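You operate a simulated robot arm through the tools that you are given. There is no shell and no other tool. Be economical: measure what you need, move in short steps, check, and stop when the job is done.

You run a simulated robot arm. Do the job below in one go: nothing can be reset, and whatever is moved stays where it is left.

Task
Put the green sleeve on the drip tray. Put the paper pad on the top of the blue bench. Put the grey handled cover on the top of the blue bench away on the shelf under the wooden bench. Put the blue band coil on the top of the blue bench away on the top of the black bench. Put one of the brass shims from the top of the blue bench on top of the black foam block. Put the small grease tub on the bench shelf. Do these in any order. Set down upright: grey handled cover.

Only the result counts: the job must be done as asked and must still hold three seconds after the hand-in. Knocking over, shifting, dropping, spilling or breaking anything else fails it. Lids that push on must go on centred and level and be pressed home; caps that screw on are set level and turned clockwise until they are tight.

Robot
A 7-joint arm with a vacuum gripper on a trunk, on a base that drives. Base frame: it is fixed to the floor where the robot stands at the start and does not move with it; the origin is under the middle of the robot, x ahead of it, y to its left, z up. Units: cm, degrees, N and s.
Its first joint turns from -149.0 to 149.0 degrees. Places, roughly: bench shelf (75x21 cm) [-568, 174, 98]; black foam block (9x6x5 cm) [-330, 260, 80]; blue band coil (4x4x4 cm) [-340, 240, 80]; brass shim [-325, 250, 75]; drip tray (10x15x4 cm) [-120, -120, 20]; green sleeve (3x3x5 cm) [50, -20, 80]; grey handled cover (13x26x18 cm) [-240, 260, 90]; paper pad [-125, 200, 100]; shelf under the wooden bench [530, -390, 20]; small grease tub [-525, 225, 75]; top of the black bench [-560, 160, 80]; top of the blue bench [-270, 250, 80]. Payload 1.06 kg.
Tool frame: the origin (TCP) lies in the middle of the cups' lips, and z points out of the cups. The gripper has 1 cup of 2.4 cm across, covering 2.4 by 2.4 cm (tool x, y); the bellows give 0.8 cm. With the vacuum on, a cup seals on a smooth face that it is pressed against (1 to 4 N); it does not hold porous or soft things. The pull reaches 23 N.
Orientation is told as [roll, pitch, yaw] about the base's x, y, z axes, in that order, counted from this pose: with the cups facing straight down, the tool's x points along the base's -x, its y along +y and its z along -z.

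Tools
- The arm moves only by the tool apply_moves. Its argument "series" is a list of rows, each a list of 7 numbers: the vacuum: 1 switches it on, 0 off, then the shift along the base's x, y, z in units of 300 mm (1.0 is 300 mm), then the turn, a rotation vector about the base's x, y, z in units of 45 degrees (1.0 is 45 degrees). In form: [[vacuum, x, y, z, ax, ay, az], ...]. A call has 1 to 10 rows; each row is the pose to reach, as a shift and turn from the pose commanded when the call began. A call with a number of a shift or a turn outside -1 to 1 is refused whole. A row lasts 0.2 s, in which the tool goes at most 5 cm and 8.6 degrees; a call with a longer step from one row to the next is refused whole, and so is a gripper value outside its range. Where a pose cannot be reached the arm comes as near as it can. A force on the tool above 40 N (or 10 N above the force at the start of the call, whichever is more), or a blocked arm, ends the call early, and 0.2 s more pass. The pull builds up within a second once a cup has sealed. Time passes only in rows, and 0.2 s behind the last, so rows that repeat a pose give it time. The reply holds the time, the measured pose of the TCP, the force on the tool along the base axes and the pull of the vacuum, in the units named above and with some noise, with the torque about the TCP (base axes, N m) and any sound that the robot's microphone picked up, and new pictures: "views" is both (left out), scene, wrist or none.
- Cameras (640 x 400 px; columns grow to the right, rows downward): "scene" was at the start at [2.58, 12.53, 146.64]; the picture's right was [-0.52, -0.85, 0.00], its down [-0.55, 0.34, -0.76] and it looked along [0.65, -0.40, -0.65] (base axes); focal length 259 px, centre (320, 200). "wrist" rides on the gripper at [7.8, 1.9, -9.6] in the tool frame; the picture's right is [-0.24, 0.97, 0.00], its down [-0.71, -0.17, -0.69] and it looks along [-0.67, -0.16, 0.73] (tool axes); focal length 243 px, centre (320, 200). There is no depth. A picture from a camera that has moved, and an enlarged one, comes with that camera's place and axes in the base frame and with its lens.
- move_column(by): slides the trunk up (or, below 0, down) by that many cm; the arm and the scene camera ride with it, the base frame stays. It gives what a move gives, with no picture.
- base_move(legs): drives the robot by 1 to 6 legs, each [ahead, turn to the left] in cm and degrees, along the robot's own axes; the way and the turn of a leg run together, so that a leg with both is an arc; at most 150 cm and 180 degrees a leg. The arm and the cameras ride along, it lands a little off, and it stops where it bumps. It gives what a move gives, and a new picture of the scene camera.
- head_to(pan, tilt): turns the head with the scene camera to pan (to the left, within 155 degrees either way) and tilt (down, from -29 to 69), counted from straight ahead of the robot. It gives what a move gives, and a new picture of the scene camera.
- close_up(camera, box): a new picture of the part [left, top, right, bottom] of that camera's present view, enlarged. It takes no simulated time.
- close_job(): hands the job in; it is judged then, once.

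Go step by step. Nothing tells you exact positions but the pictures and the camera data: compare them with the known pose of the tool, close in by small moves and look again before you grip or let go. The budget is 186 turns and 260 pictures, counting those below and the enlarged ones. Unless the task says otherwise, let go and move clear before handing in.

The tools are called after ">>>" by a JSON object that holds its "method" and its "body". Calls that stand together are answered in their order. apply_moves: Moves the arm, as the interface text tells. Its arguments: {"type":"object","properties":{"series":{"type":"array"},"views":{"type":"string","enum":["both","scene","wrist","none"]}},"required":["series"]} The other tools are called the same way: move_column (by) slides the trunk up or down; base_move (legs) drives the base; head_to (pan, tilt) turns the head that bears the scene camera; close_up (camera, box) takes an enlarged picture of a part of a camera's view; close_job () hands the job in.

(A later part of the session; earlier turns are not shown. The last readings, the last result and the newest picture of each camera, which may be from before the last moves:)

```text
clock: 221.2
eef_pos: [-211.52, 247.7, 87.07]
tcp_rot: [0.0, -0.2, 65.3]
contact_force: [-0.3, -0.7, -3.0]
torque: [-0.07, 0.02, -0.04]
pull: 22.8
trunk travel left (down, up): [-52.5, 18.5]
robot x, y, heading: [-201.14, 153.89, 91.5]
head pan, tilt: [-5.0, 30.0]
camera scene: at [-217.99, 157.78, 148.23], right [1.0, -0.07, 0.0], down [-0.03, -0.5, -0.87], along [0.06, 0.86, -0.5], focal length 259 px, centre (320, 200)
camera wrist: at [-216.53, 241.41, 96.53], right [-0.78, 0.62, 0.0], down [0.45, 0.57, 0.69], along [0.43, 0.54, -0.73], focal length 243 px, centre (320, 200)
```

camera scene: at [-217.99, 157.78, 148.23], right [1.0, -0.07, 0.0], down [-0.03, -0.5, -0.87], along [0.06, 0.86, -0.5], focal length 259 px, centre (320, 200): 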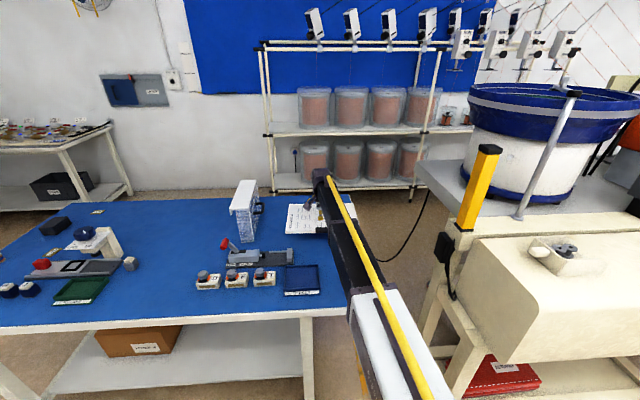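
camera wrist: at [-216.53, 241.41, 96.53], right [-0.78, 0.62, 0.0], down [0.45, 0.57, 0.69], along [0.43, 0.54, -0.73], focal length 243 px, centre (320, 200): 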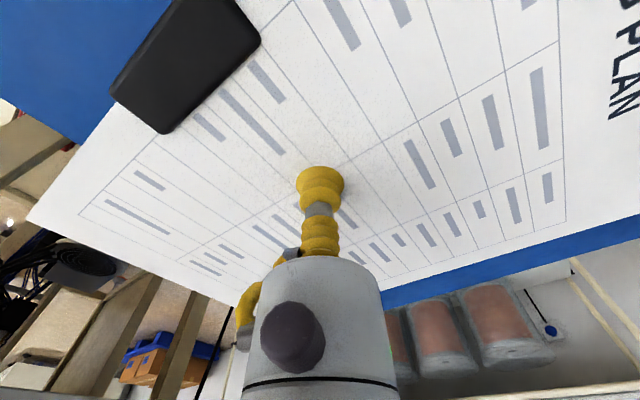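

The pad's right edge is level with the bench's edge; I'll shift it 4 cm left and slightly back, then lower to contact.

>>> {"method": "apply_moves", "body": {"series": [[1, 0, 0.043, 0, 0, 0, 0], [1, -0.133, 0.043, 0, 0, 0, 0], [1, -0.133, 0.043, -0.1, 0, 0, 0], [1, -0.133, 0.043, -0.16, 0, 0, 0], [1, -0.133, 0.043, -0.185, 0, 0, 0], [1, -0.133, 0.043, -0.205, 0, 0, 0], [1, -0.133, 0.043, -0.205, 0, 0, 0]], "views": "wrist"}}

```text
clock: 222.8
eef_pos: [-215.6, 248.84, 80.98]
tcp_rot: [0.0, -0.4, 65.3]
contact_force: [-0.5, -0.1, -3.3]
torque: [-0.02, 0.04, 0.01]
pull: 23.0
trunk travel left (down, up): [-52.5, 18.5]
robot x, y, heading: [-201.7, 153.89, 91.5]
head pan, tilt: [-5.0, 30.0]
camera wrist: at [-220.57, 242.59, 90.46], right [-0.78, 0.62, 0.0], down [0.45, 0.57, 0.69], along [0.43, 0.54, -0.73], focal length 243 px, centre (320, 200)
```

wrist: 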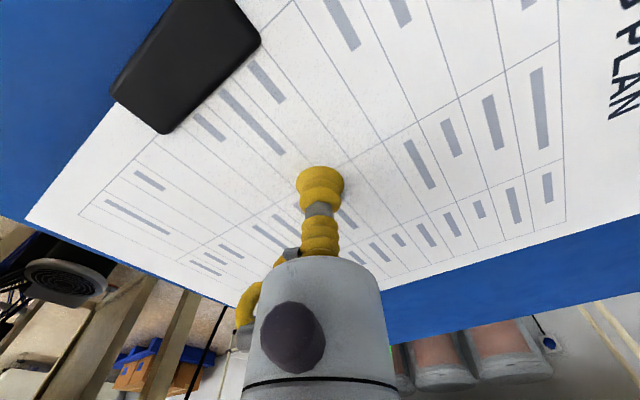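

>>> {"method": "apply_moves", "body": {"series": [[1, 0, 0, -0.02, 0, 0, 0], [1, 0, 0, -0.04, 0, 0, 0], [1, 0, 0, -0.055, 0, 0, 0], [1, 0, 0, -0.07, 0, 0, 0], [1, 0, 0, -0.085, 0, 0, 0], [1, 0, 0, -0.1, 0, 0, 0], [1, 0, 0, -0.115, 0, 0, 0]], "views": "none"}}

```text
clock: 224.4
eef_pos: [-215.52, 248.95, 78.27]
tcp_rot: [0.2, -0.8, 65.4]
contact_force: [1.9, -5.7, 20.9]
torque: [-0.04, 0.01, -0.03]
pull: 23.1
trunk travel left (down, up): [-52.5, 18.5]
robot x, y, heading: [-201.63, 153.47, 91.2]
head pan, tilt: [-5.0, 30.0]
stopped in row 7: the force on the tool passed its limit at 44 N (the readings are from after the stop); the commanded pose is now the measured one
```

>>> {"method": "apply_moves", "body": {"series": [[1, 0, 0, 0.012, 0, 0, 0], [0, 0, 0, 0.012, 0, 0, 0], [0, 0, 0, 0.012, 0, 0, 0], [0, 0, 0, 0.012, 0, 0, 0], [0, 0, 0, 0.012, 0, 0, 0], [0, 0, 0, 0.05, 0, 0, 0], [0, 0, 0, 0.15, 0, 0, 0], [0, 0, 0, 0.31, 0, 0, 0], [0, 0, 0, 0.47, 0, 0, 0], [0, 0, 0, 0.63, 0, 0, 0]], "views": "both"}}

```text
clock: 226.6
eef_pos: [-215.42, 249.05, 97.02]
tcp_rot: [0.2, -0.6, 65.3]
contact_force: [0.3, -0.2, 0.5]
torque: [-0.01, 0.02, 0.0]
pull: 0.1
trunk travel left (down, up): [-52.5, 18.5]
robot x, y, heading: [-201.25, 153.4, 91.2]
head pan, tilt: [-5.0, 30.0]
camera scene: at [-217.98, 157.76, 148.23], right [1.0, -0.07, 0.0], down [-0.03, -0.5, -0.87], along [0.06, 0.86, -0.5], focal length 259 px, centre (320, 200)
camera wrist: at [-220.5, 242.56, 106.39], right [-0.78, 0.62, 0.0], down [0.45, 0.57, 0.69], along [0.43, 0.54, -0.72], focal length 243 px, centre (320, 200)
```

scene: 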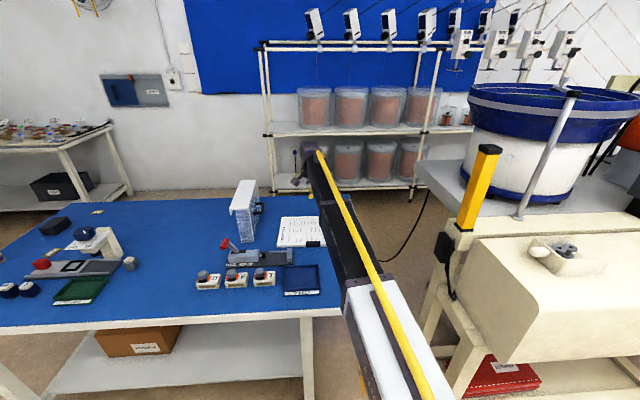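
wrist: 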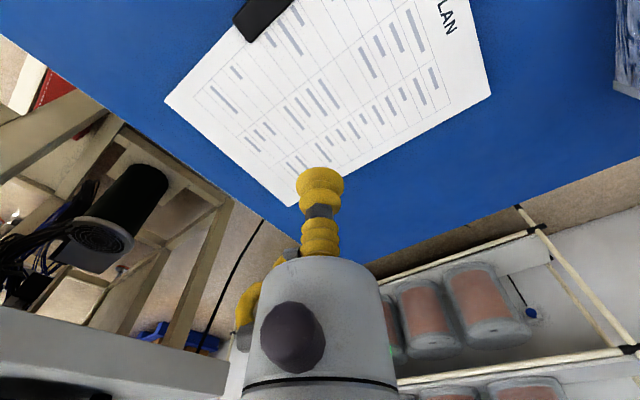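

The pad rests on the blue bench. Next I'll do the left-hand items (shim, coil) from the bench's west side; first fold the arm and back off.

>>> {"method": "apply_moves", "body": {"series": [[0, 0, 0, 0.16, 0, 0, 0], [0, 0, 0, 0.32, 0, 0, 0], [0, 0.02, -0.12, 0.4, 0, 0, 0], [0, 0.05, -0.27, 0.45, 0, 0, 0], [0, 0.1, -0.42, 0.5, 0, 0, 0], [0, 0.15, -0.57, 0.5, 0, 0, 0], [0, 0.2, -0.72, 0.5, 0, 0, 0], [0, 0.25, -0.87, 0.5, 0, 0, 0], [0, 0.3, -1.0, 0.5, 0, 0, 0]], "views": "none"}}

>>> {"method": "base_move", "body": {"legs": [[-60, 0], [0, 118], [145, 0]]}}

>>> {"method": "head_to", "body": {"pan": -45, "tilt": 35}}

```text
clock: 228.6
eef_pos: [-206.49, 219.15, 111.75]
tcp_rot: [0.3, -0.5, 65.4]
contact_force: [-0.2, -0.4, -0.3]
torque: [0.0, 0.03, 0.02]
pull: 0.1
trunk travel left (down, up): [-52.5, 18.5]
robot x, y, heading: [-201.62, 153.74, 91.2]
head pan, tilt: [-5.0, 30.0]
```

```text
clock: 243.8
eef_pos: [-380.03, -18.46, 111.79]
tcp_rot: [0.2, -0.5, -174.5]
contact_force: [-0.4, 0.3, -0.6]
torque: [0.02, 0.0, 0.0]
pull: 0.1
trunk travel left (down, up): [-52.5, 18.5]
robot x, y, heading: [-325.86, 19.25, -148.8]
head pan, tilt: [-5.0, 30.0]
camera scene: at [-321.49, 2.73, 148.23], right [-0.44, 0.9, 0.0], down [0.45, 0.22, -0.87], along [-0.78, -0.38, -0.5], focal length 259 px, centre (320, 200)
```

scene: 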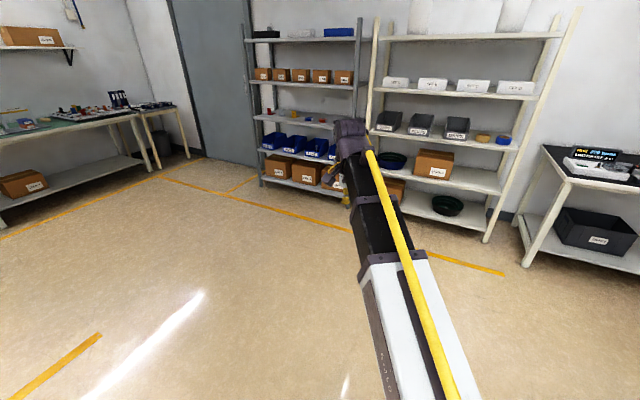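

```text
clock: 244.8
eef_pos: [-380.04, -18.48, 111.71]
tcp_rot: [0.2, -0.4, -174.4]
contact_force: [0.0, 0.8, -0.2]
torque: [0.0, -0.01, 0.01]
pull: 0.0
trunk travel left (down, up): [-52.5, 18.5]
robot x, y, heading: [-326.19, 19.14, -148.8]
head pan, tilt: [-45.0, 35.0]
camera scene: at [-321.95, 8.82, 147.46], right [0.23, 0.97, 0.0], down [0.56, -0.13, -0.82], along [-0.8, 0.19, -0.57], focal length 259 px, centre (320, 200)
```

scene: 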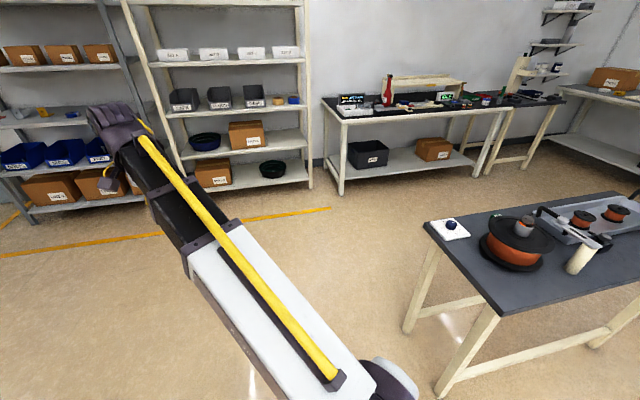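

The black bench front is at about x=-530 and the dark small bench spans x -388..-355, so the corridor between is free. I'll drive through it to the west end of the blue bench.

>>> {"method": "base_move", "body": {"legs": [[0, -36], [118, 0], [0, -85], [130, 0], [80, 0], [0, -90]]}}

>>> {"method": "head_to", "body": {"pan": 15, "tilt": 40}}

```text
clock: 270.0
eef_pos: [-380.62, 234.68, 111.77]
tcp_rot: [0.2, -0.5, -28.6]
contact_force: [0.2, -0.7, -0.9]
torque: [0.0, -0.02, 0.04]
pull: 0.1
trunk travel left (down, up): [-52.5, 18.5]
robot x, y, heading: [-446.0, 234.01, -2.8]
head pan, tilt: [-45.0, 35.0]
camera scene: at [-444.34, 244.59, 147.46], right [-0.74, -0.67, 0.0], down [-0.39, 0.42, -0.82], along [0.55, -0.61, -0.57], focal length 259 px, centre (320, 200)
```

scene: 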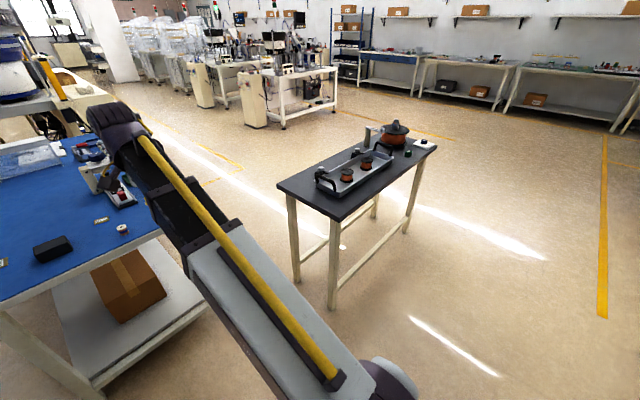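

```text
clock: 271.3
eef_pos: [-380.57, 234.68, 111.72]
tcp_rot: [0.3, -0.5, -28.6]
contact_force: [-0.2, -0.8, -0.6]
torque: [-0.01, 0.0, -0.04]
pull: 0.0
trunk travel left (down, up): [-52.5, 18.5]
robot x, y, heading: [-446.27, 233.7, -2.8]
head pan, tilt: [15.0, 40.0]
camera scene: at [-441.96, 252.91, 146.7], right [0.21, -0.98, 0.0], down [-0.63, -0.14, -0.77], along [0.75, 0.16, -0.64], focal length 259 px, centre (320, 200)
```

scene: 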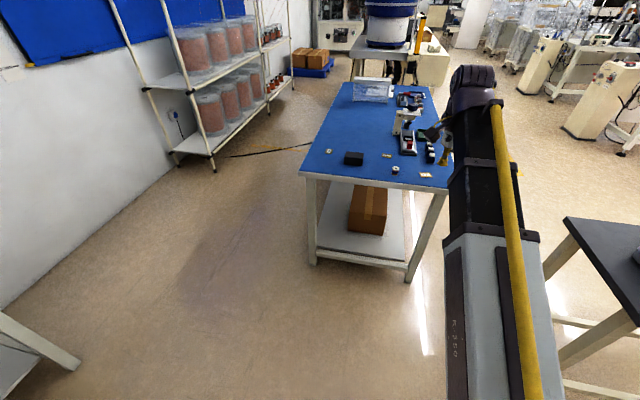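

>>> {"method": "close_up", "body": {"camera": "scene", "box": [295, 75, 455, 195]}}

>>> {"method": "base_move", "body": {"legs": [[0, 3], [52, 0]]}}

>>> {"method": "close_up", "body": {"camera": "wrist", "box": [0, 0, 640, 400]}}

```text
3.33 times, centred on (375, 135) of scene
camera zoom: at [-441.96, 252.91, 146.7], right [0.21, -0.98, 0.0], down [-0.63, -0.14, -0.77], along [0.75, 0.16, -0.64], focal length 863 px, centre (137, 417)
```

zoom: 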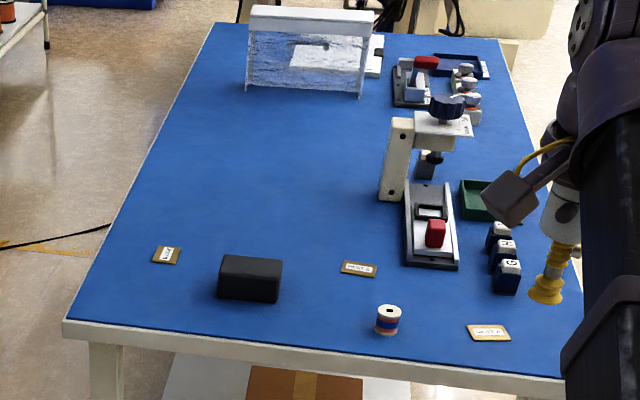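

```text
clock: 274.7
eef_pos: [-328.58, 238.13, 111.67]
tcp_rot: [0.1, -0.5, -25.7]
contact_force: [-0.2, 0.1, 0.3]
torque: [-0.01, 0.0, -0.05]
pull: 0.0
trunk travel left (down, up): [-52.5, 18.5]
robot x, y, heading: [-394.39, 234.25, -0.2]
head pan, tilt: [15.0, 40.0]
camera scene: at [-390.85, 253.32, 146.7], right [0.26, -0.97, 0.0], down [-0.62, -0.17, -0.77], along [0.74, 0.2, -0.64], focal length 259 px, centre (320, 200)
```

scene: 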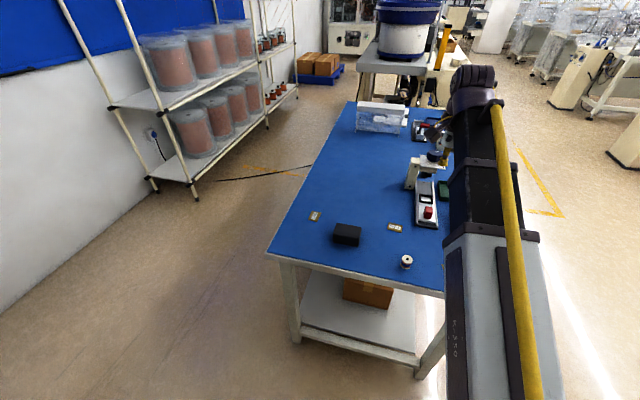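

```text
1.00 times, centred on (320, 200) of wrist (not enlarged: the box is as wide or as high as the picture)
camera zoom: at [-334.94, 243.21, 121.22], right [0.63, 0.77, 0.0], down [0.56, -0.46, 0.69], along [0.54, -0.44, -0.72], focal length 243 px, centre (320, 200)
```

zoom: 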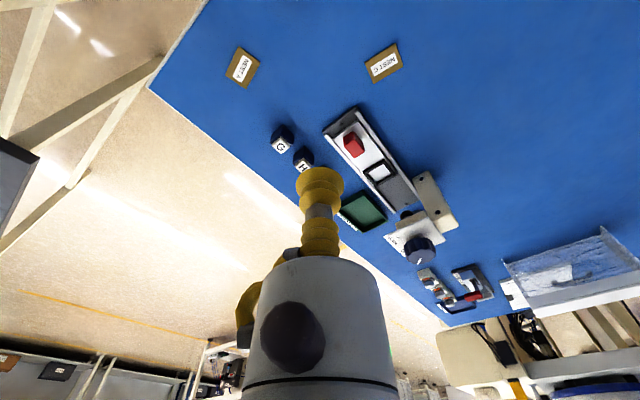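

I see three brass plates with labels, the black foam block, and the little spool with a blue band. I'll go over the middle shim at about [-319.6, 244].

>>> {"method": "apply_moves", "body": {"series": [[0, 0.14, 0.08, 0, 0, 0, 0], [0, 0.3, 0.19, -0.05, 0, 0, 0], [0, 0.3, 0.19, -0.2, 0, 0, 0], [0, 0.3, 0.19, -0.35, 0, 0, 0], [0, 0.3, 0.19, -0.5, 0, 0, 0], [0, 0.3, 0.19, -0.65, 0, 0, 0], [0, 0.3, 0.19, -0.8, 0, 0, 0], [0, 0.3, 0.19, -0.8, 0, 0, 0]], "views": "wrist"}}

>>> {"method": "close_up", "body": {"camera": "wrist", "box": [240, 80, 400, 180]}}

```text
refused: row 2 steps farther than a row can; nothing moved
```

```text
4.00 times, centred on (320, 130) of wrist
camera zoom: at [-334.94, 243.21, 121.22], right [0.63, 0.77, 0.0], down [0.56, -0.46, 0.69], along [0.54, -0.44, -0.72], focal length 970 px, centre (320, 480)
```

zoom: 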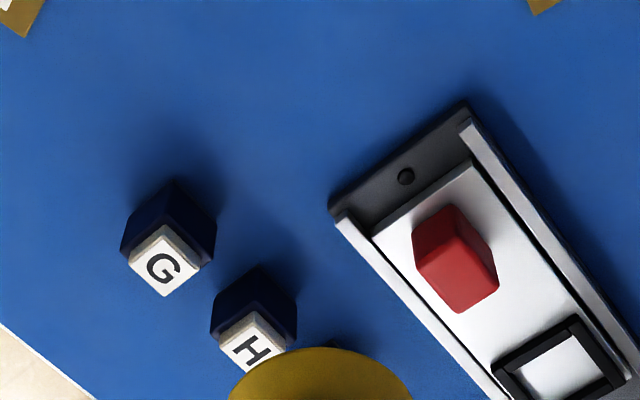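

>>> {"method": "apply_moves", "body": {"series": [[0, 0.12, 0.08, 0, 0, 0, 0], [0, 0.24, 0.15, -0.04, 0, 0, 0], [0, 0.3, 0.19, -0.14, 0, 0, 0], [0, 0.3, 0.19, -0.29, 0, 0, 0], [0, 0.3, 0.19, -0.44, 0, 0, 0], [0, 0.3, 0.19, -0.59, 0, 0, 0], [0, 0.3, 0.19, -0.74, 0, 0, 0], [0, 0.3, 0.19, -0.8, 0, 0, 0], [0, 0.3, 0.19, -0.8, 0, 0, 0]], "views": "wrist"}}

```text
clock: 276.7
eef_pos: [-319.68, 243.71, 87.77]
tcp_rot: [0.2, -0.5, -25.8]
contact_force: [-0.3, -0.2, 0.4]
torque: [-0.01, 0.0, 0.02]
pull: 0.1
trunk travel left (down, up): [-52.5, 18.5]
robot x, y, heading: [-394.17, 233.78, 0.1]
head pan, tilt: [15.0, 40.0]
camera wrist: at [-326.01, 248.97, 97.23], right [0.63, 0.77, 0.01], down [0.56, -0.46, 0.69], along [0.54, -0.44, -0.72], focal length 243 px, centre (320, 200)
```

wrist: 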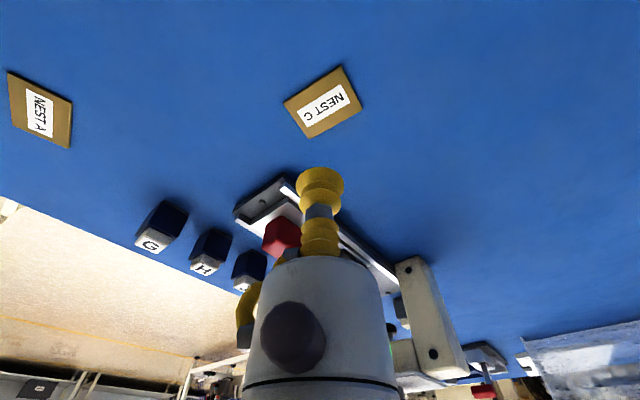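

>>> {"method": "apply_moves", "body": {"series": [[1, 0.005, 0.01, -0.14, 0, 0, 0], [1, 0.005, 0.01, -0.26, 0, 0, 0], [1, 0.005, 0.01, -0.3, 0, 0, 0], [1, 0.005, 0.01, -0.32, 0, 0, 0], [1, 0.005, 0.01, -0.335, 0, 0, 0], [1, 0.005, 0.01, -0.345, 0, 0, 0], [1, 0.005, 0.01, -0.355, 0, 0, 0], [1, 0.005, 0.01, -0.355, 0, 0, 0], [1, 0.005, 0.01, -0.355, 0, 0, 0]], "views": "none"}}

```text
clock: 278.7
eef_pos: [-319.74, 244.06, 77.37]
tcp_rot: [0.3, -0.7, -25.8]
contact_force: [11.4, 4.6, 35.7]
torque: [0.0, 0.32, 0.02]
pull: 22.8
trunk travel left (down, up): [-52.5, 18.5]
robot x, y, heading: [-394.49, 233.94, 0.0]
head pan, tilt: [15.0, 40.0]
```

Sealed. Lifting the shim.

>>> {"method": "apply_moves", "body": {"series": [[1, 0, 0, 0.02, 0, 0, 0], [1, 0, 0, 0.06, 0, 0, 0], [1, 0, 0, 0.16, 0, 0, 0], [1, 0, 0, 0.3, 0, 0, 0], [1, 0, 0, 0.4, 0, 0, 0], [1, -0.1, 0.12, 0.4, 0, 0, 0], [1, -0.2, 0.25, 0.4, 0, 0, 0], [1, -0.3, 0.38, 0.4, 0, 0, 0], [1, -0.38, 0.5, 0.4, 0, 0, 0], [1, -0.38, 0.5, 0.4, 0, 0, 0]], "views": "both"}}

```text
clock: 280.9
eef_pos: [-331.02, 259.0, 89.32]
tcp_rot: [0.1, -0.5, -25.9]
contact_force: [0.0, -0.4, -0.6]
torque: [0.02, -0.05, 0.01]
pull: 22.8
trunk travel left (down, up): [-52.5, 18.5]
robot x, y, heading: [-394.35, 234.39, 0.2]
head pan, tilt: [15.0, 40.0]
camera scene: at [-390.85, 253.34, 146.7], right [0.26, -0.97, 0.0], down [-0.62, -0.17, -0.77], along [0.74, 0.2, -0.64], focal length 259 px, centre (320, 200)
camera wrist: at [-337.3, 264.18, 98.61], right [0.64, 0.77, 0.0], down [0.56, -0.46, 0.69], along [0.54, -0.44, -0.72], focal length 243 px, centre (320, 200)
```

scene: 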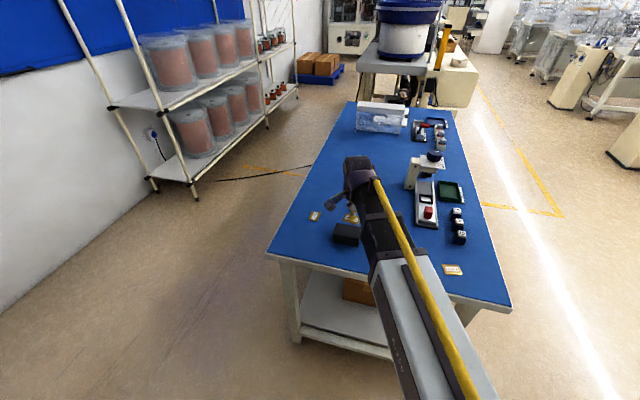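
wrist: 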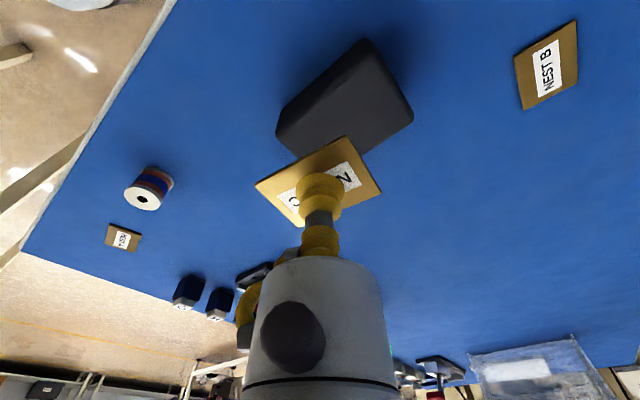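

>>> {"method": "close_up", "body": {"camera": "wrist", "box": [250, 20, 440, 170]}}

>>> {"method": "close_up", "body": {"camera": "scene", "box": [300, 200, 400, 260]}}

```text
2.67 times, centred on (345, 95) of wrist
camera zoom: at [-337.3, 264.18, 98.61], right [0.64, 0.77, 0.0], down [0.56, -0.46, 0.69], along [0.54, -0.44, -0.72], focal length 647 px, centre (253, 480)
```

zoom: 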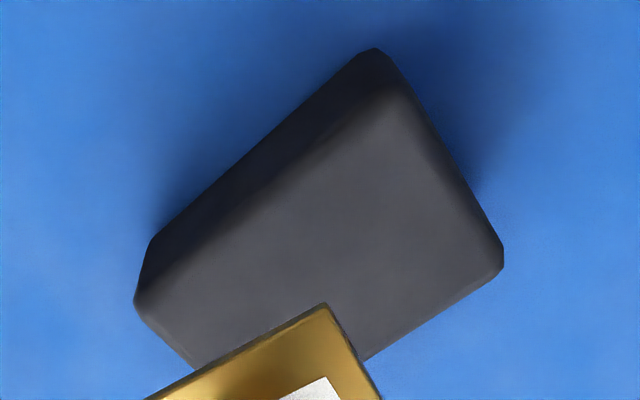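

```text
6.40 times, centred on (350, 230) of scene
camera zoom: at [-390.85, 253.34, 146.7], right [0.26, -0.97, 0.0], down [-0.62, -0.17, -0.77], along [0.74, 0.2, -0.64], focal length 1656 px, centre (128, 8)
```

zoom: 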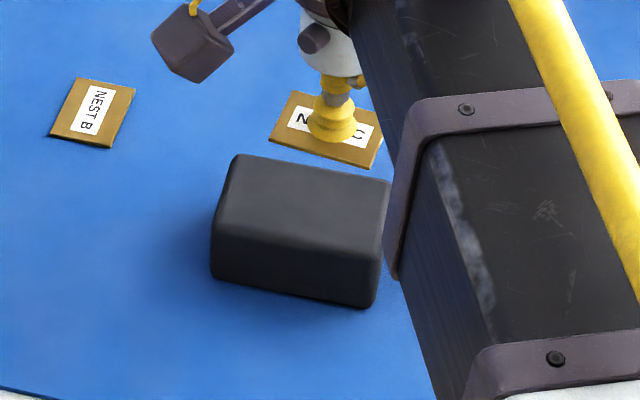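

Block top is at x -332.4..-326.9, y 256.3..264.2; the shim is aligned with it. Moving over its centre and lowering.

>>> {"method": "apply_moves", "body": {"series": [[1, 0.047, 0.043, 0, 0, 0, 0], [1, 0.047, 0.043, -0.1, 0, 0, 0], [1, 0.047, 0.043, -0.17, 0, 0, 0], [1, 0.047, 0.043, -0.2, 0, 0, 0], [1, 0.047, 0.043, -0.22, 0, 0, 0], [1, 0.047, 0.043, -0.22, 0, 0, 0]], "views": "wrist"}}

```text
clock: 282.3
eef_pos: [-329.54, 260.23, 82.5]
tcp_rot: [0.2, -0.5, -25.8]
contact_force: [-0.8, 0.0, -2.1]
torque: [0.03, -0.01, -0.02]
pull: 22.8
trunk travel left (down, up): [-52.5, 18.5]
robot x, y, heading: [-394.3, 234.2, 0.0]
head pan, tilt: [15.0, 40.0]
camera wrist: at [-335.78, 265.5, 91.88], right [0.63, 0.77, 0.0], down [0.56, -0.46, 0.69], along [0.54, -0.44, -0.72], focal length 243 px, centre (320, 200)
```

wrist: 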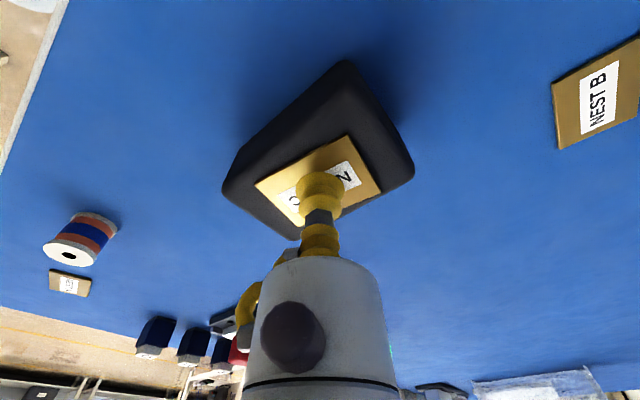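

Well centred. Lowering in small steps to contact.

>>> {"method": "apply_moves", "body": {"series": [[1, 0, 0, -0.01, 0, 0, 0], [1, 0, 0, -0.02, 0, 0, 0], [1, 0, 0, -0.027, 0, 0, 0], [1, 0, 0, -0.027, 0, 0, 0]], "views": "wrist"}}

```text
clock: 283.3
eef_pos: [-329.5, 260.3, 81.79]
tcp_rot: [0.3, -0.6, -25.8]
contact_force: [5.6, 2.5, 26.3]
torque: [0.0, 0.14, 0.03]
pull: 22.9
trunk travel left (down, up): [-52.5, 18.5]
robot x, y, heading: [-394.33, 234.27, -0.0]
head pan, tilt: [15.0, 40.0]
camera wrist: at [-335.86, 265.45, 91.24], right [0.63, 0.77, 0.01], down [0.55, -0.46, 0.69], along [0.54, -0.44, -0.72], focal length 243 px, centre (320, 200)
```

wrist: 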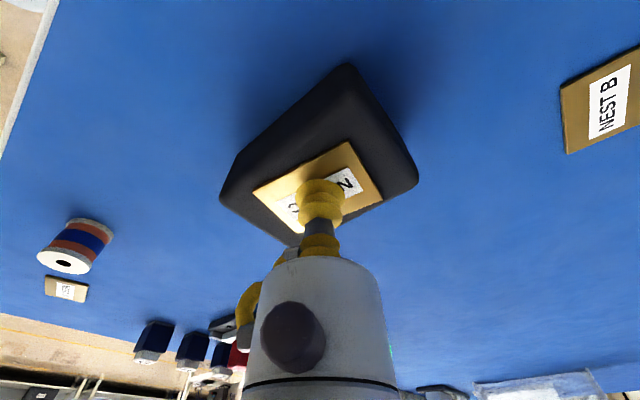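

>>> {"method": "apply_moves", "body": {"series": [[1, 0, 0, 0.012, 0, 0, 0], [0, 0, 0, 0.012, 0, 0, 0], [0, 0, 0, 0.012, 0, 0, 0], [0, 0, 0, 0.012, 0, 0, 0], [0, 0, 0, 0.012, 0, 0, 0], [0, 0, 0, 0.04, 0, 0, 0], [0, 0, 0, 0.12, 0, 0, 0], [0, 0, 0, 0.26, 0, 0, 0], [0, 0, 0, 0.36, 0, 0, 0]], "views": "wrist"}}

```text
clock: 285.3
eef_pos: [-329.56, 260.37, 92.7]
tcp_rot: [0.1, -0.5, -25.7]
contact_force: [0.7, -0.1, 0.1]
torque: [0.02, -0.02, 0.01]
pull: 0.1
trunk travel left (down, up): [-52.5, 18.5]
robot x, y, heading: [-394.26, 234.21, 0.1]
head pan, tilt: [15.0, 40.0]
camera wrist: at [-335.7, 265.51, 102.06], right [0.63, 0.77, 0.0], down [0.56, -0.46, 0.69], along [0.54, -0.44, -0.72], focal length 243 px, centre (320, 200)
```

wrist: 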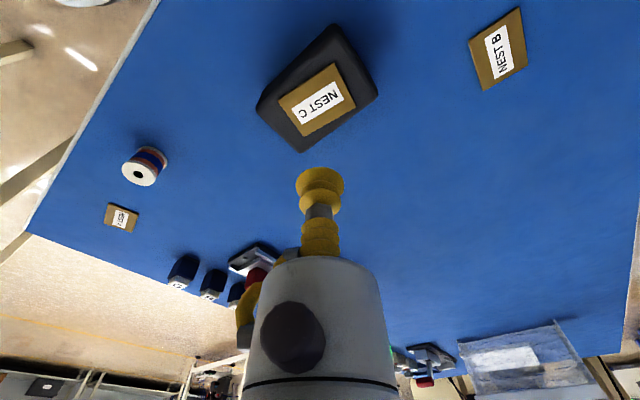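

The shim lies on the foam block. Next the blue-band coil at about [-335.5, 240]; moving over it.

>>> {"method": "apply_moves", "body": {"series": [[0, -0.04, -0.15, 0, 0, 0, 0], [0, -0.08, -0.3, 0, 0, 0, 0], [0, -0.12, -0.45, 0, 0, 0, 0], [0, -0.16, -0.6, 0, 0, 0, 0], [0, -0.197, -0.667, 0, 0, 0, 0], [0, -0.197, -0.667, 0, 0, 0, 0]], "views": "wrist"}}

>>> {"method": "close_up", "body": {"camera": "wrist", "box": [240, 60, 400, 180]}}

```text
clock: 286.7
eef_pos: [-335.52, 240.31, 92.71]
tcp_rot: [0.2, -0.5, -25.8]
contact_force: [1.1, -0.4, 0.1]
torque: [-0.01, -0.02, -0.03]
pull: 0.0
trunk travel left (down, up): [-52.5, 18.5]
robot x, y, heading: [-394.27, 234.43, 0.1]
head pan, tilt: [15.0, 40.0]
camera wrist: at [-341.81, 245.44, 102.11], right [0.63, 0.77, 0.0], down [0.56, -0.46, 0.69], along [0.54, -0.44, -0.72], focal length 243 px, centre (320, 200)
```

wrist: 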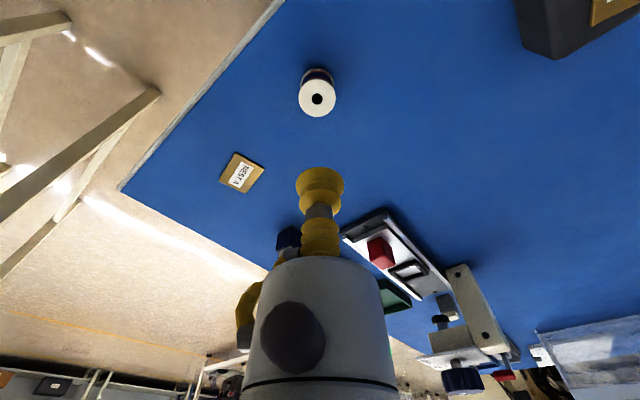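

```text
3.33 times, centred on (320, 120) of wrist
camera zoom: at [-341.81, 245.44, 102.11], right [0.63, 0.77, 0.0], down [0.56, -0.46, 0.69], along [0.54, -0.44, -0.72], focal length 809 px, centre (320, 467)
```

zoom: 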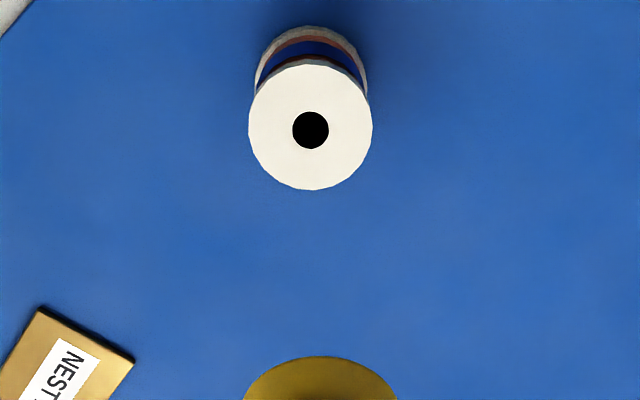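

>>> {"method": "apply_moves", "body": {"series": [[1, 0, -0.008, -0.15, 0, 0, 0], [1, 0, -0.008, -0.28, 0, 0, 0], [1, 0, -0.008, -0.35, 0, 0, 0], [1, 0, -0.008, -0.38, 0, 0, 0], [1, 0, -0.008, -0.4, 0, 0, 0], [1, 0, -0.008, -0.415, 0, 0, 0], [1, 0, -0.008, -0.425, 0, 0, 0], [1, 0, -0.008, -0.425, 0, 0, 0]], "views": "wrist"}}

```text
clock: 288.2
eef_pos: [-335.42, 240.09, 80.26]
tcp_rot: [0.3, -0.9, -25.7]
contact_force: [-1.6, -0.9, 27.0]
torque: [0.01, 0.09, 0.02]
pull: 23.4
trunk travel left (down, up): [-52.5, 18.5]
robot x, y, heading: [-394.4, 234.36, -0.0]
head pan, tilt: [15.0, 40.0]
stopped in row 7: the force on the tool passed its limit at 45 N (the readings are from after the stop); the commanded pose is now the measured one
camera wrist: at [-341.73, 245.2, 89.64], right [0.63, 0.77, 0.01], down [0.55, -0.46, 0.7], along [0.54, -0.44, -0.72], focal length 243 px, centre (320, 200)
```

wrist: 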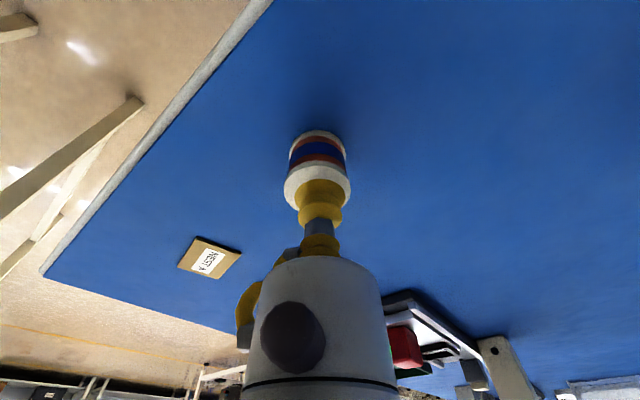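

Sealed. Lifting, backing away, and turning towards the black bench.

>>> {"method": "apply_moves", "body": {"series": [[1, 0, 0, 0.03, 0, 0, 0], [1, 0, 0, 0.1, 0, 0, 0], [1, 0, 0, 0.22, 0, 0, 0], [1, 0, 0, 0.36, 0, 0, 0], [1, 0, 0, 0.5, 0, 0, 0], [1, 0, 0, 0.65, 0, 0, 0], [1, 0, 0, 0.8, 0, 0, 0], [1, 0, 0, 0.95, 0, 0, 0], [1, 0, 0, 0.95, 0, 0, 0]], "views": "wrist"}}

>>> {"method": "base_move", "body": {"legs": [[-30, 0], [0, 170]]}}

>>> {"method": "head_to", "body": {"pan": 0, "tilt": 30}}

```text
clock: 290.2
eef_pos: [-335.1, 239.95, 108.48]
tcp_rot: [0.2, -0.7, -25.7]
contact_force: [0.9, 0.6, -0.2]
torque: [0.02, -0.03, -0.03]
pull: 22.6
trunk travel left (down, up): [-52.5, 18.5]
robot x, y, heading: [-394.32, 234.26, 0.3]
head pan, tilt: [15.0, 40.0]
camera wrist: at [-341.44, 245.14, 117.9], right [0.63, 0.77, 0.01], down [0.55, -0.46, 0.69], along [0.54, -0.44, -0.72], focal length 243 px, centre (320, 200)
```

wrist: 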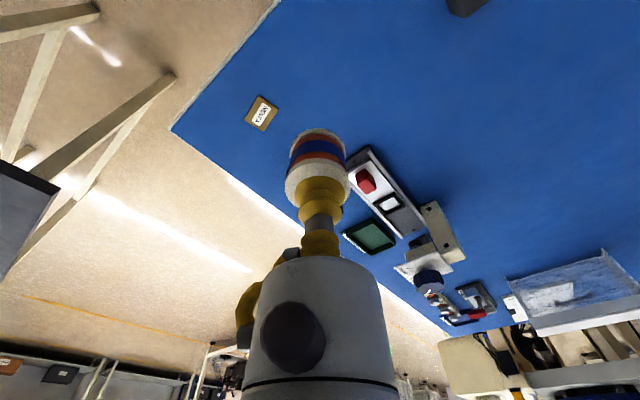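

```text
clock: 299.2
eef_pos: [-484.23, 239.56, 108.57]
tcp_rot: [0.2, -0.7, 143.3]
contact_force: [-0.3, -0.1, 0.4]
torque: [-0.01, 0.0, -0.02]
pull: 23.0
trunk travel left (down, up): [-52.5, 18.5]
robot x, y, heading: [-425.32, 234.1, 168.8]
head pan, tilt: [15.0, 40.0]
camera scene: at [-432.24, 215.87, 146.7], right [-0.07, 1.0, 0.0], down [0.64, 0.05, -0.77], along [-0.76, -0.06, -0.64], focal length 259 px, centre (320, 200)
```

scene: 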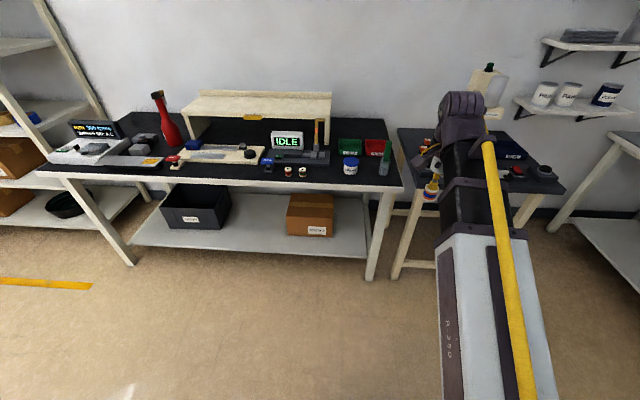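

```text
clock: 300.0
eef_pos: [-484.12, 239.67, 108.42]
tcp_rot: [0.2, -0.7, 143.3]
contact_force: [-0.1, -0.8, 0.1]
torque: [-0.01, 0.01, -0.02]
pull: 23.3
trunk travel left (down, up): [-52.5, 18.5]
robot x, y, heading: [-424.54, 233.74, 169.3]
head pan, tilt: [0.0, 30.0]
camera scene: at [-432.65, 218.18, 148.23], right [0.19, 0.98, 0.0], down [0.49, -0.09, -0.87], along [-0.85, 0.16, -0.5], focal length 259 px, centre (320, 200)
```

scene: 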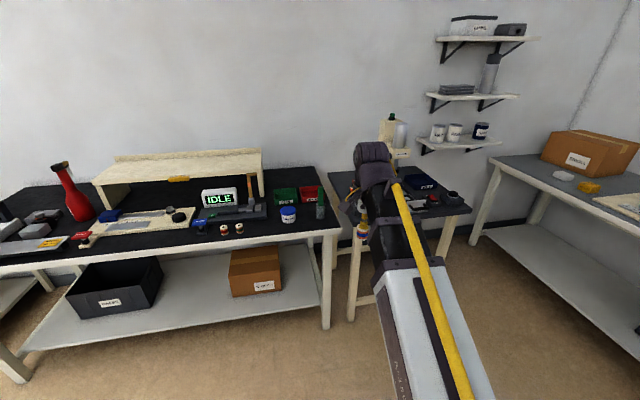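

>>> {"method": "close_up", "body": {"camera": "scene", "box": [0, 120, 345, 280]}}

>>> {"method": "close_up", "body": {"camera": "scene", "box": [170, 150, 350, 260]}}

```text
1.86 times, centred on (172, 200) of scene
camera zoom: at [-432.65, 218.18, 148.23], right [0.19, 0.98, 0.0], down [0.49, -0.09, -0.87], along [-0.85, 0.16, -0.5], focal length 480 px, centre (594, 200)
```

zoom: 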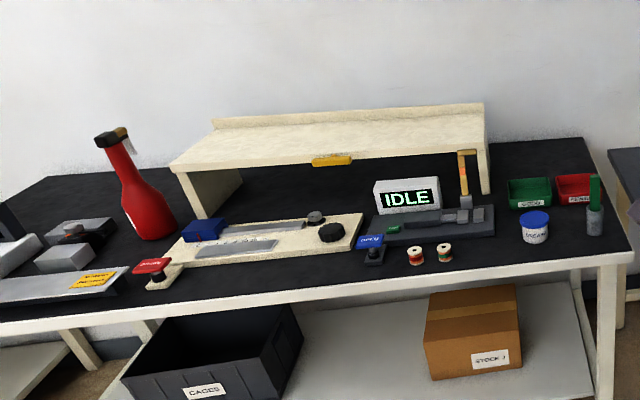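

```text
3.56 times, centred on (260, 205) of scene
camera zoom: at [-432.65, 218.18, 148.23], right [0.19, 0.98, 0.0], down [0.49, -0.09, -0.87], along [-0.85, 0.16, -0.5], focal length 920 px, centre (533, 182)
```

zoom: 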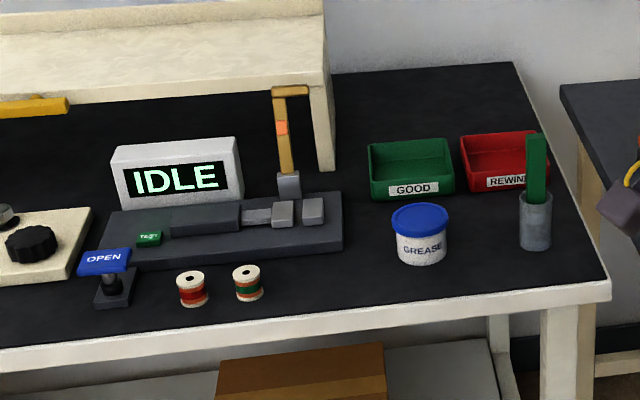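

The green- and red-band coils and the grease tub are on the black bench; a free spot for our coil is about [-534, 210]. I'll swing the arm a bit and drive closer.

>>> {"method": "apply_moves", "body": {"series": [[1, 0, -0.12, 0, 0, 0, 0], [1, -0.01, -0.26, 0, 0, 0, 0], [1, -0.02, -0.4, 0, 0, 0, 0], [1, -0.03, -0.54, 0, 0, 0, 0], [1, -0.04, -0.68, 0, 0, 0, 0], [1, -0.05, -0.82, 0, 0, 0, 0], [1, -0.05, -0.95, 0, 0, 0, 0]], "views": "none"}}

>>> {"method": "base_move", "body": {"legs": [[36, 0]]}}

```text
clock: 301.6
eef_pos: [-485.75, 211.01, 108.44]
tcp_rot: [0.1, -0.6, 143.2]
contact_force: [0.1, 0.4, -0.3]
torque: [-0.05, 0.0, -0.02]
pull: 22.5
trunk travel left (down, up): [-52.5, 18.5]
robot x, y, heading: [-425.06, 234.12, 169.3]
head pan, tilt: [0.0, 30.0]
```

```text
clock: 303.9
eef_pos: [-521.22, 217.64, 108.4]
tcp_rot: [0.2, -0.7, 143.5]
contact_force: [0.7, 0.6, 0.0]
torque: [-0.02, -0.03, 0.02]
pull: 22.9
trunk travel left (down, up): [-52.5, 18.5]
robot x, y, heading: [-460.45, 240.75, 169.6]
head pan, tilt: [0.0, 30.0]
camera scene: at [-468.15, 224.89, 148.23], right [0.18, 0.98, 0.0], down [0.49, -0.09, -0.87], along [-0.85, 0.16, -0.5], focal length 259 px, centre (320, 200)
```

scene: 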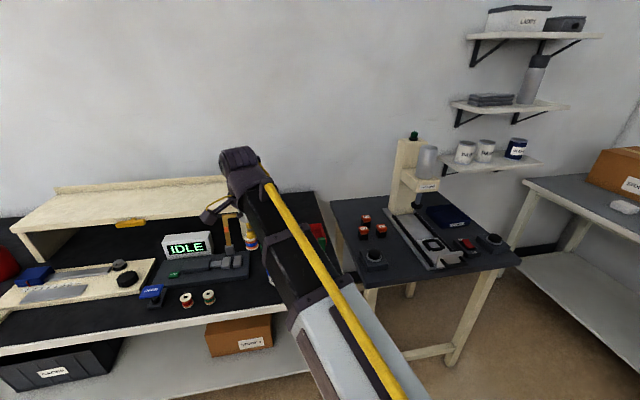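

>>> {"method": "apply_moves", "body": {"series": [[1, -0.1, -0.06, -0.05, 0, 0, 0], [1, -0.22, -0.12, -0.1, 0, 0, 0], [1, -0.33, -0.18, -0.16, 0, 0, 0], [1, -0.427, -0.237, -0.22, 0, 0, 0], [1, -0.427, -0.237, -0.36, 0, 0, 0], [1, -0.427, -0.237, -0.43, 0, 0, 0], [1, -0.427, -0.237, -0.43, 0, 0, 0]], "views": "both"}}

```text
clock: 305.5
eef_pos: [-534.19, 210.54, 95.46]
tcp_rot: [0.3, -0.6, 143.3]
contact_force: [-1.0, 0.3, 0.0]
torque: [0.0, -0.01, 0.0]
pull: 22.9
trunk travel left (down, up): [-52.5, 18.5]
robot x, y, heading: [-460.76, 240.63, 169.4]
head pan, tilt: [0.0, 30.0]
camera scene: at [-468.17, 224.89, 148.23], right [0.18, 0.98, 0.0], down [0.49, -0.09, -0.87], along [-0.85, 0.16, -0.5], focal length 259 px, centre (320, 200)
camera wrist: at [-528.81, 204.32, 104.78], right [-0.77, -0.64, 0.01], down [-0.46, 0.56, 0.69], along [-0.45, 0.53, -0.72], focal length 243 px, centre (320, 200)
```

scene: 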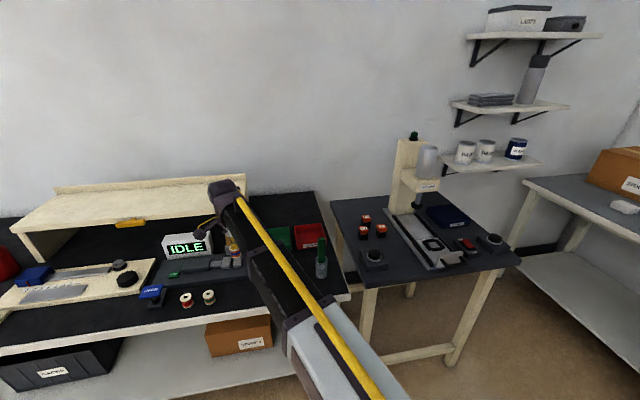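
wrist: 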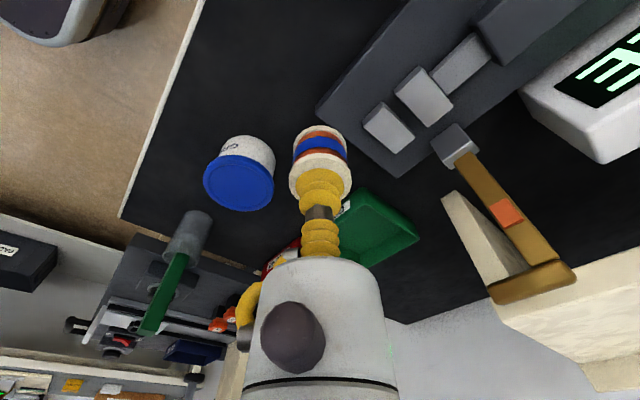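

>>> {"method": "apply_moves", "body": {"series": [[1, 0.07, 0.083, 0, 0, 0, 0], [1, 0.07, 0.083, -0.12, 0, 0, 0], [1, 0.07, 0.083, -0.26, 0, 0, 0], [1, 0.07, 0.083, -0.38, 0, 0, 0], [1, 0.07, 0.083, -0.42, 0, 0, 0], [1, 0.07, 0.083, -0.42, 0, 0, 0]], "views": "wrist"}}

```text
clock: 306.9
eef_pos: [-532.1, 213.18, 83.07]
tcp_rot: [0.4, -0.8, 143.3]
contact_force: [-3.6, 0.2, 12.9]
torque: [0.0, 0.01, 0.01]
pull: 22.7
trunk travel left (down, up): [-52.5, 18.5]
robot x, y, heading: [-460.29, 240.81, 169.3]
head pan, tilt: [0.0, 30.0]
camera wrist: at [-526.76, 206.98, 92.4], right [-0.77, -0.64, 0.01], down [-0.46, 0.56, 0.69], along [-0.45, 0.53, -0.72], focal length 243 px, centre (320, 200)
```

wrist: 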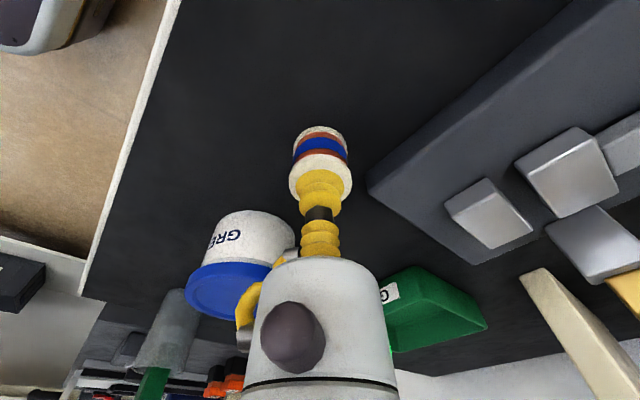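

Contact with the bench. Releasing and rising straight up.

>>> {"method": "apply_moves", "body": {"series": [[0, 0, 0, 0.008, 0, 0, 0], [0, 0, 0, 0.008, 0, 0, 0], [0, 0, 0, 0.008, 0, 0, 0], [0, 0, 0, 0.008, 0, 0, 0], [0, 0, 0, 0.03, 0, 0, 0], [0, 0, 0, 0.1, 0, 0, 0], [0, 0, 0, 0.24, 0, 0, 0], [0, 0, 0, 0.4, 0, 0, 0], [0, 0, 0, 0.5, 0, 0, 0]], "views": "wrist"}}

```text
clock: 308.9
eef_pos: [-532.22, 213.08, 98.0]
tcp_rot: [0.2, -0.7, 143.3]
contact_force: [-0.6, 0.0, -0.9]
torque: [-0.06, -0.01, 0.05]
pull: 0.0
trunk travel left (down, up): [-52.5, 18.5]
robot x, y, heading: [-460.79, 240.51, 169.3]
head pan, tilt: [0.0, 30.0]
camera wrist: at [-526.82, 207.0, 107.44], right [-0.77, -0.64, 0.01], down [-0.46, 0.56, 0.69], along [-0.45, 0.53, -0.72], focal length 243 px, centre (320, 200)
```

wrist: 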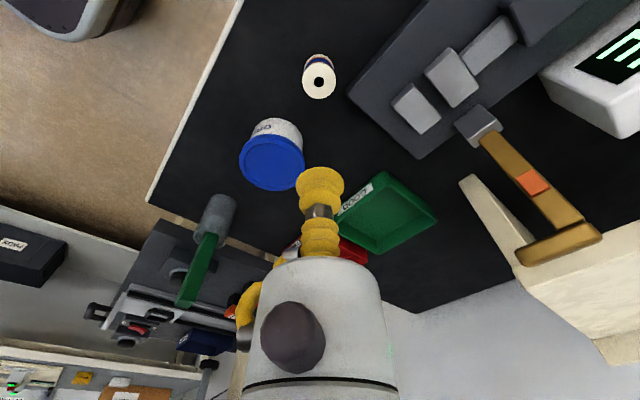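

The coil stands well. Moving over the grease tub's lid.

>>> {"method": "apply_moves", "body": {"series": [[0, -0.01, 0.15, 0, 0, 0, 0], [0, -0.024, 0.305, 0, 0, 0, 0], [0, -0.024, 0.305, -0.12, 0, 0, 0], [0, -0.024, 0.305, -0.2, 0, 0, 0], [0, -0.024, 0.305, -0.2, 0, 0, 0]], "views": "wrist"}}

```text
clock: 310.1
eef_pos: [-532.89, 222.51, 91.99]
tcp_rot: [0.2, -0.7, 143.4]
contact_force: [0.3, -0.5, 0.2]
torque: [0.02, -0.01, 0.02]
pull: 0.3
trunk travel left (down, up): [-52.5, 18.5]
robot x, y, heading: [-460.44, 240.95, 169.4]
head pan, tilt: [0.0, 30.0]
camera wrist: at [-527.53, 216.28, 101.41], right [-0.77, -0.64, 0.01], down [-0.46, 0.56, 0.69], along [-0.45, 0.53, -0.72], focal length 243 px, centre (320, 200)
```

wrist: 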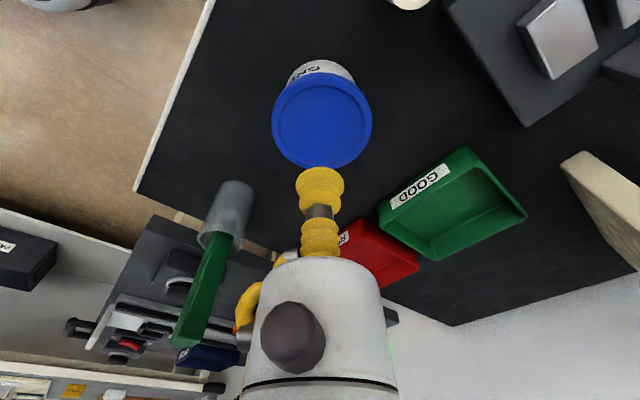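

>>> {"method": "apply_moves", "body": {"series": [[1, 0.013, -0.02, -0.1, 0, 0, 0], [1, 0.013, -0.02, -0.17, 0, 0, 0], [1, 0.013, -0.02, -0.2, 0, 0, 0], [1, 0.013, -0.02, -0.215, 0, 0, 0], [1, 0.013, -0.02, -0.225, 0, 0, 0], [1, 0.013, -0.02, -0.235, 0, 0, 0], [1, 0.013, -0.02, -0.235, 0, 0, 0]], "views": "wrist"}}

```text
clock: 311.7
eef_pos: [-532.19, 221.58, 84.94]
tcp_rot: [0.4, -0.9, 143.4]
contact_force: [-7.7, -2.5, 17.6]
torque: [-0.01, 0.01, 0.0]
pull: 22.9
trunk travel left (down, up): [-52.5, 18.5]
robot x, y, heading: [-460.28, 240.55, 169.2]
head pan, tilt: [0.0, 30.0]
camera wrist: at [-526.94, 215.39, 94.4], right [-0.77, -0.64, 0.01], down [-0.46, 0.56, 0.69], along [-0.45, 0.53, -0.72], focal length 243 px, centre (320, 200)
```

wrist: 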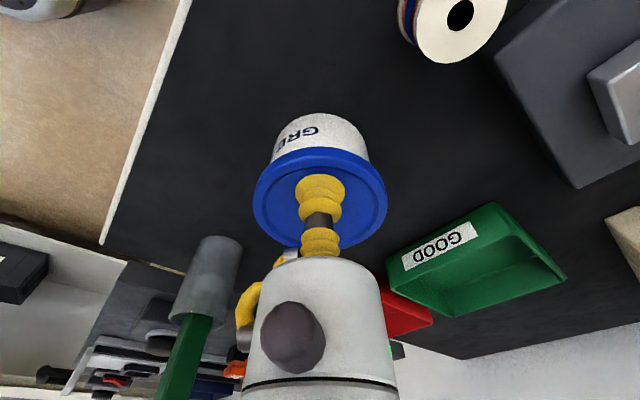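

Sealed on the lid. Lifting and pulling in, then repositioning squarely in front of the shelf.

>>> {"method": "apply_moves", "body": {"series": [[1, 0, 0, 0.03, 0, 0, 0], [1, 0, 0, 0.12, 0, 0, 0], [1, 0, 0, 0.26, 0, 0, 0], [1, 0, 0, 0.42, 0, 0, 0], [1, 0.0, 0, 0.58, 0, 0, 0], [1, 0.05, 0.02, 0.73, 0, 0, 0], [1, 0.15, 0.05, 0.85, 0, 0, 0], [1, 0.28, 0.08, 0.95, 0, 0, 0], [1, 0.38, 0.1, 1.0, 0, 0, 0], [1, 0.38, 0.1, 1.0, 0, 0, 0]], "views": "wrist"}}

>>> {"method": "base_move", "body": {"legs": [[0, 100], [40, 0], [0, -90]]}}

```text
clock: 313.9
eef_pos: [-521.89, 224.26, 113.29]
tcp_rot: [0.9, -1.3, 143.4]
contact_force: [0.6, -0.5, -1.1]
torque: [-0.04, -0.01, 0.01]
pull: 22.7
out of reach, approached as far as the arm can: row 9, 10
trunk travel left (down, up): [-52.5, 18.5]
robot x, y, heading: [-460.29, 240.8, 169.2]
head pan, tilt: [0.0, 30.0]
camera wrist: at [-516.35, 218.08, 122.51], right [-0.77, -0.64, 0.02], down [-0.45, 0.56, 0.7], along [-0.46, 0.53, -0.72], focal length 243 px, centre (320, 200)
```

wrist: 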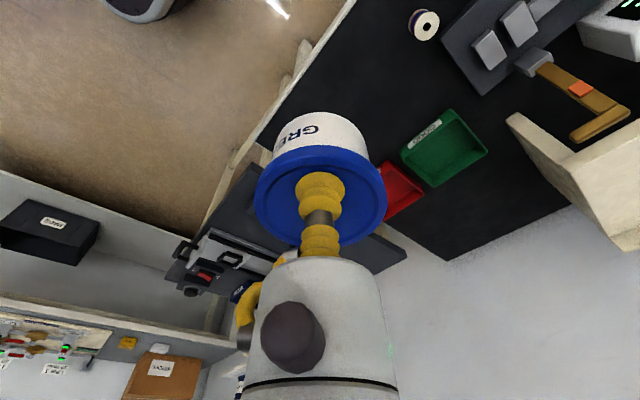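

```text
clock: 324.4
eef_pos: [-518.66, 174.98, 113.13]
tcp_rot: [0.9, -1.2, 152.8]
contact_force: [-0.1, 0.4, -0.4]
torque: [0.0, -0.07, -0.01]
pull: 22.8
trunk travel left (down, up): [-52.5, 18.5]
robot x, y, heading: [-460.6, 201.43, 178.6]
head pan, tilt: [0.0, 30.0]
camera scene: at [-465.81, 184.44, 148.23], right [0.02, 1.0, 0.0], down [0.5, -0.01, -0.87], along [-0.87, 0.02, -0.5], focal length 259 px, centre (320, 200)
```

scene: 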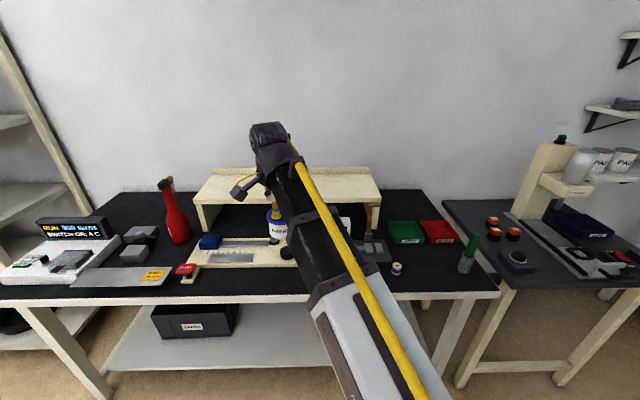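

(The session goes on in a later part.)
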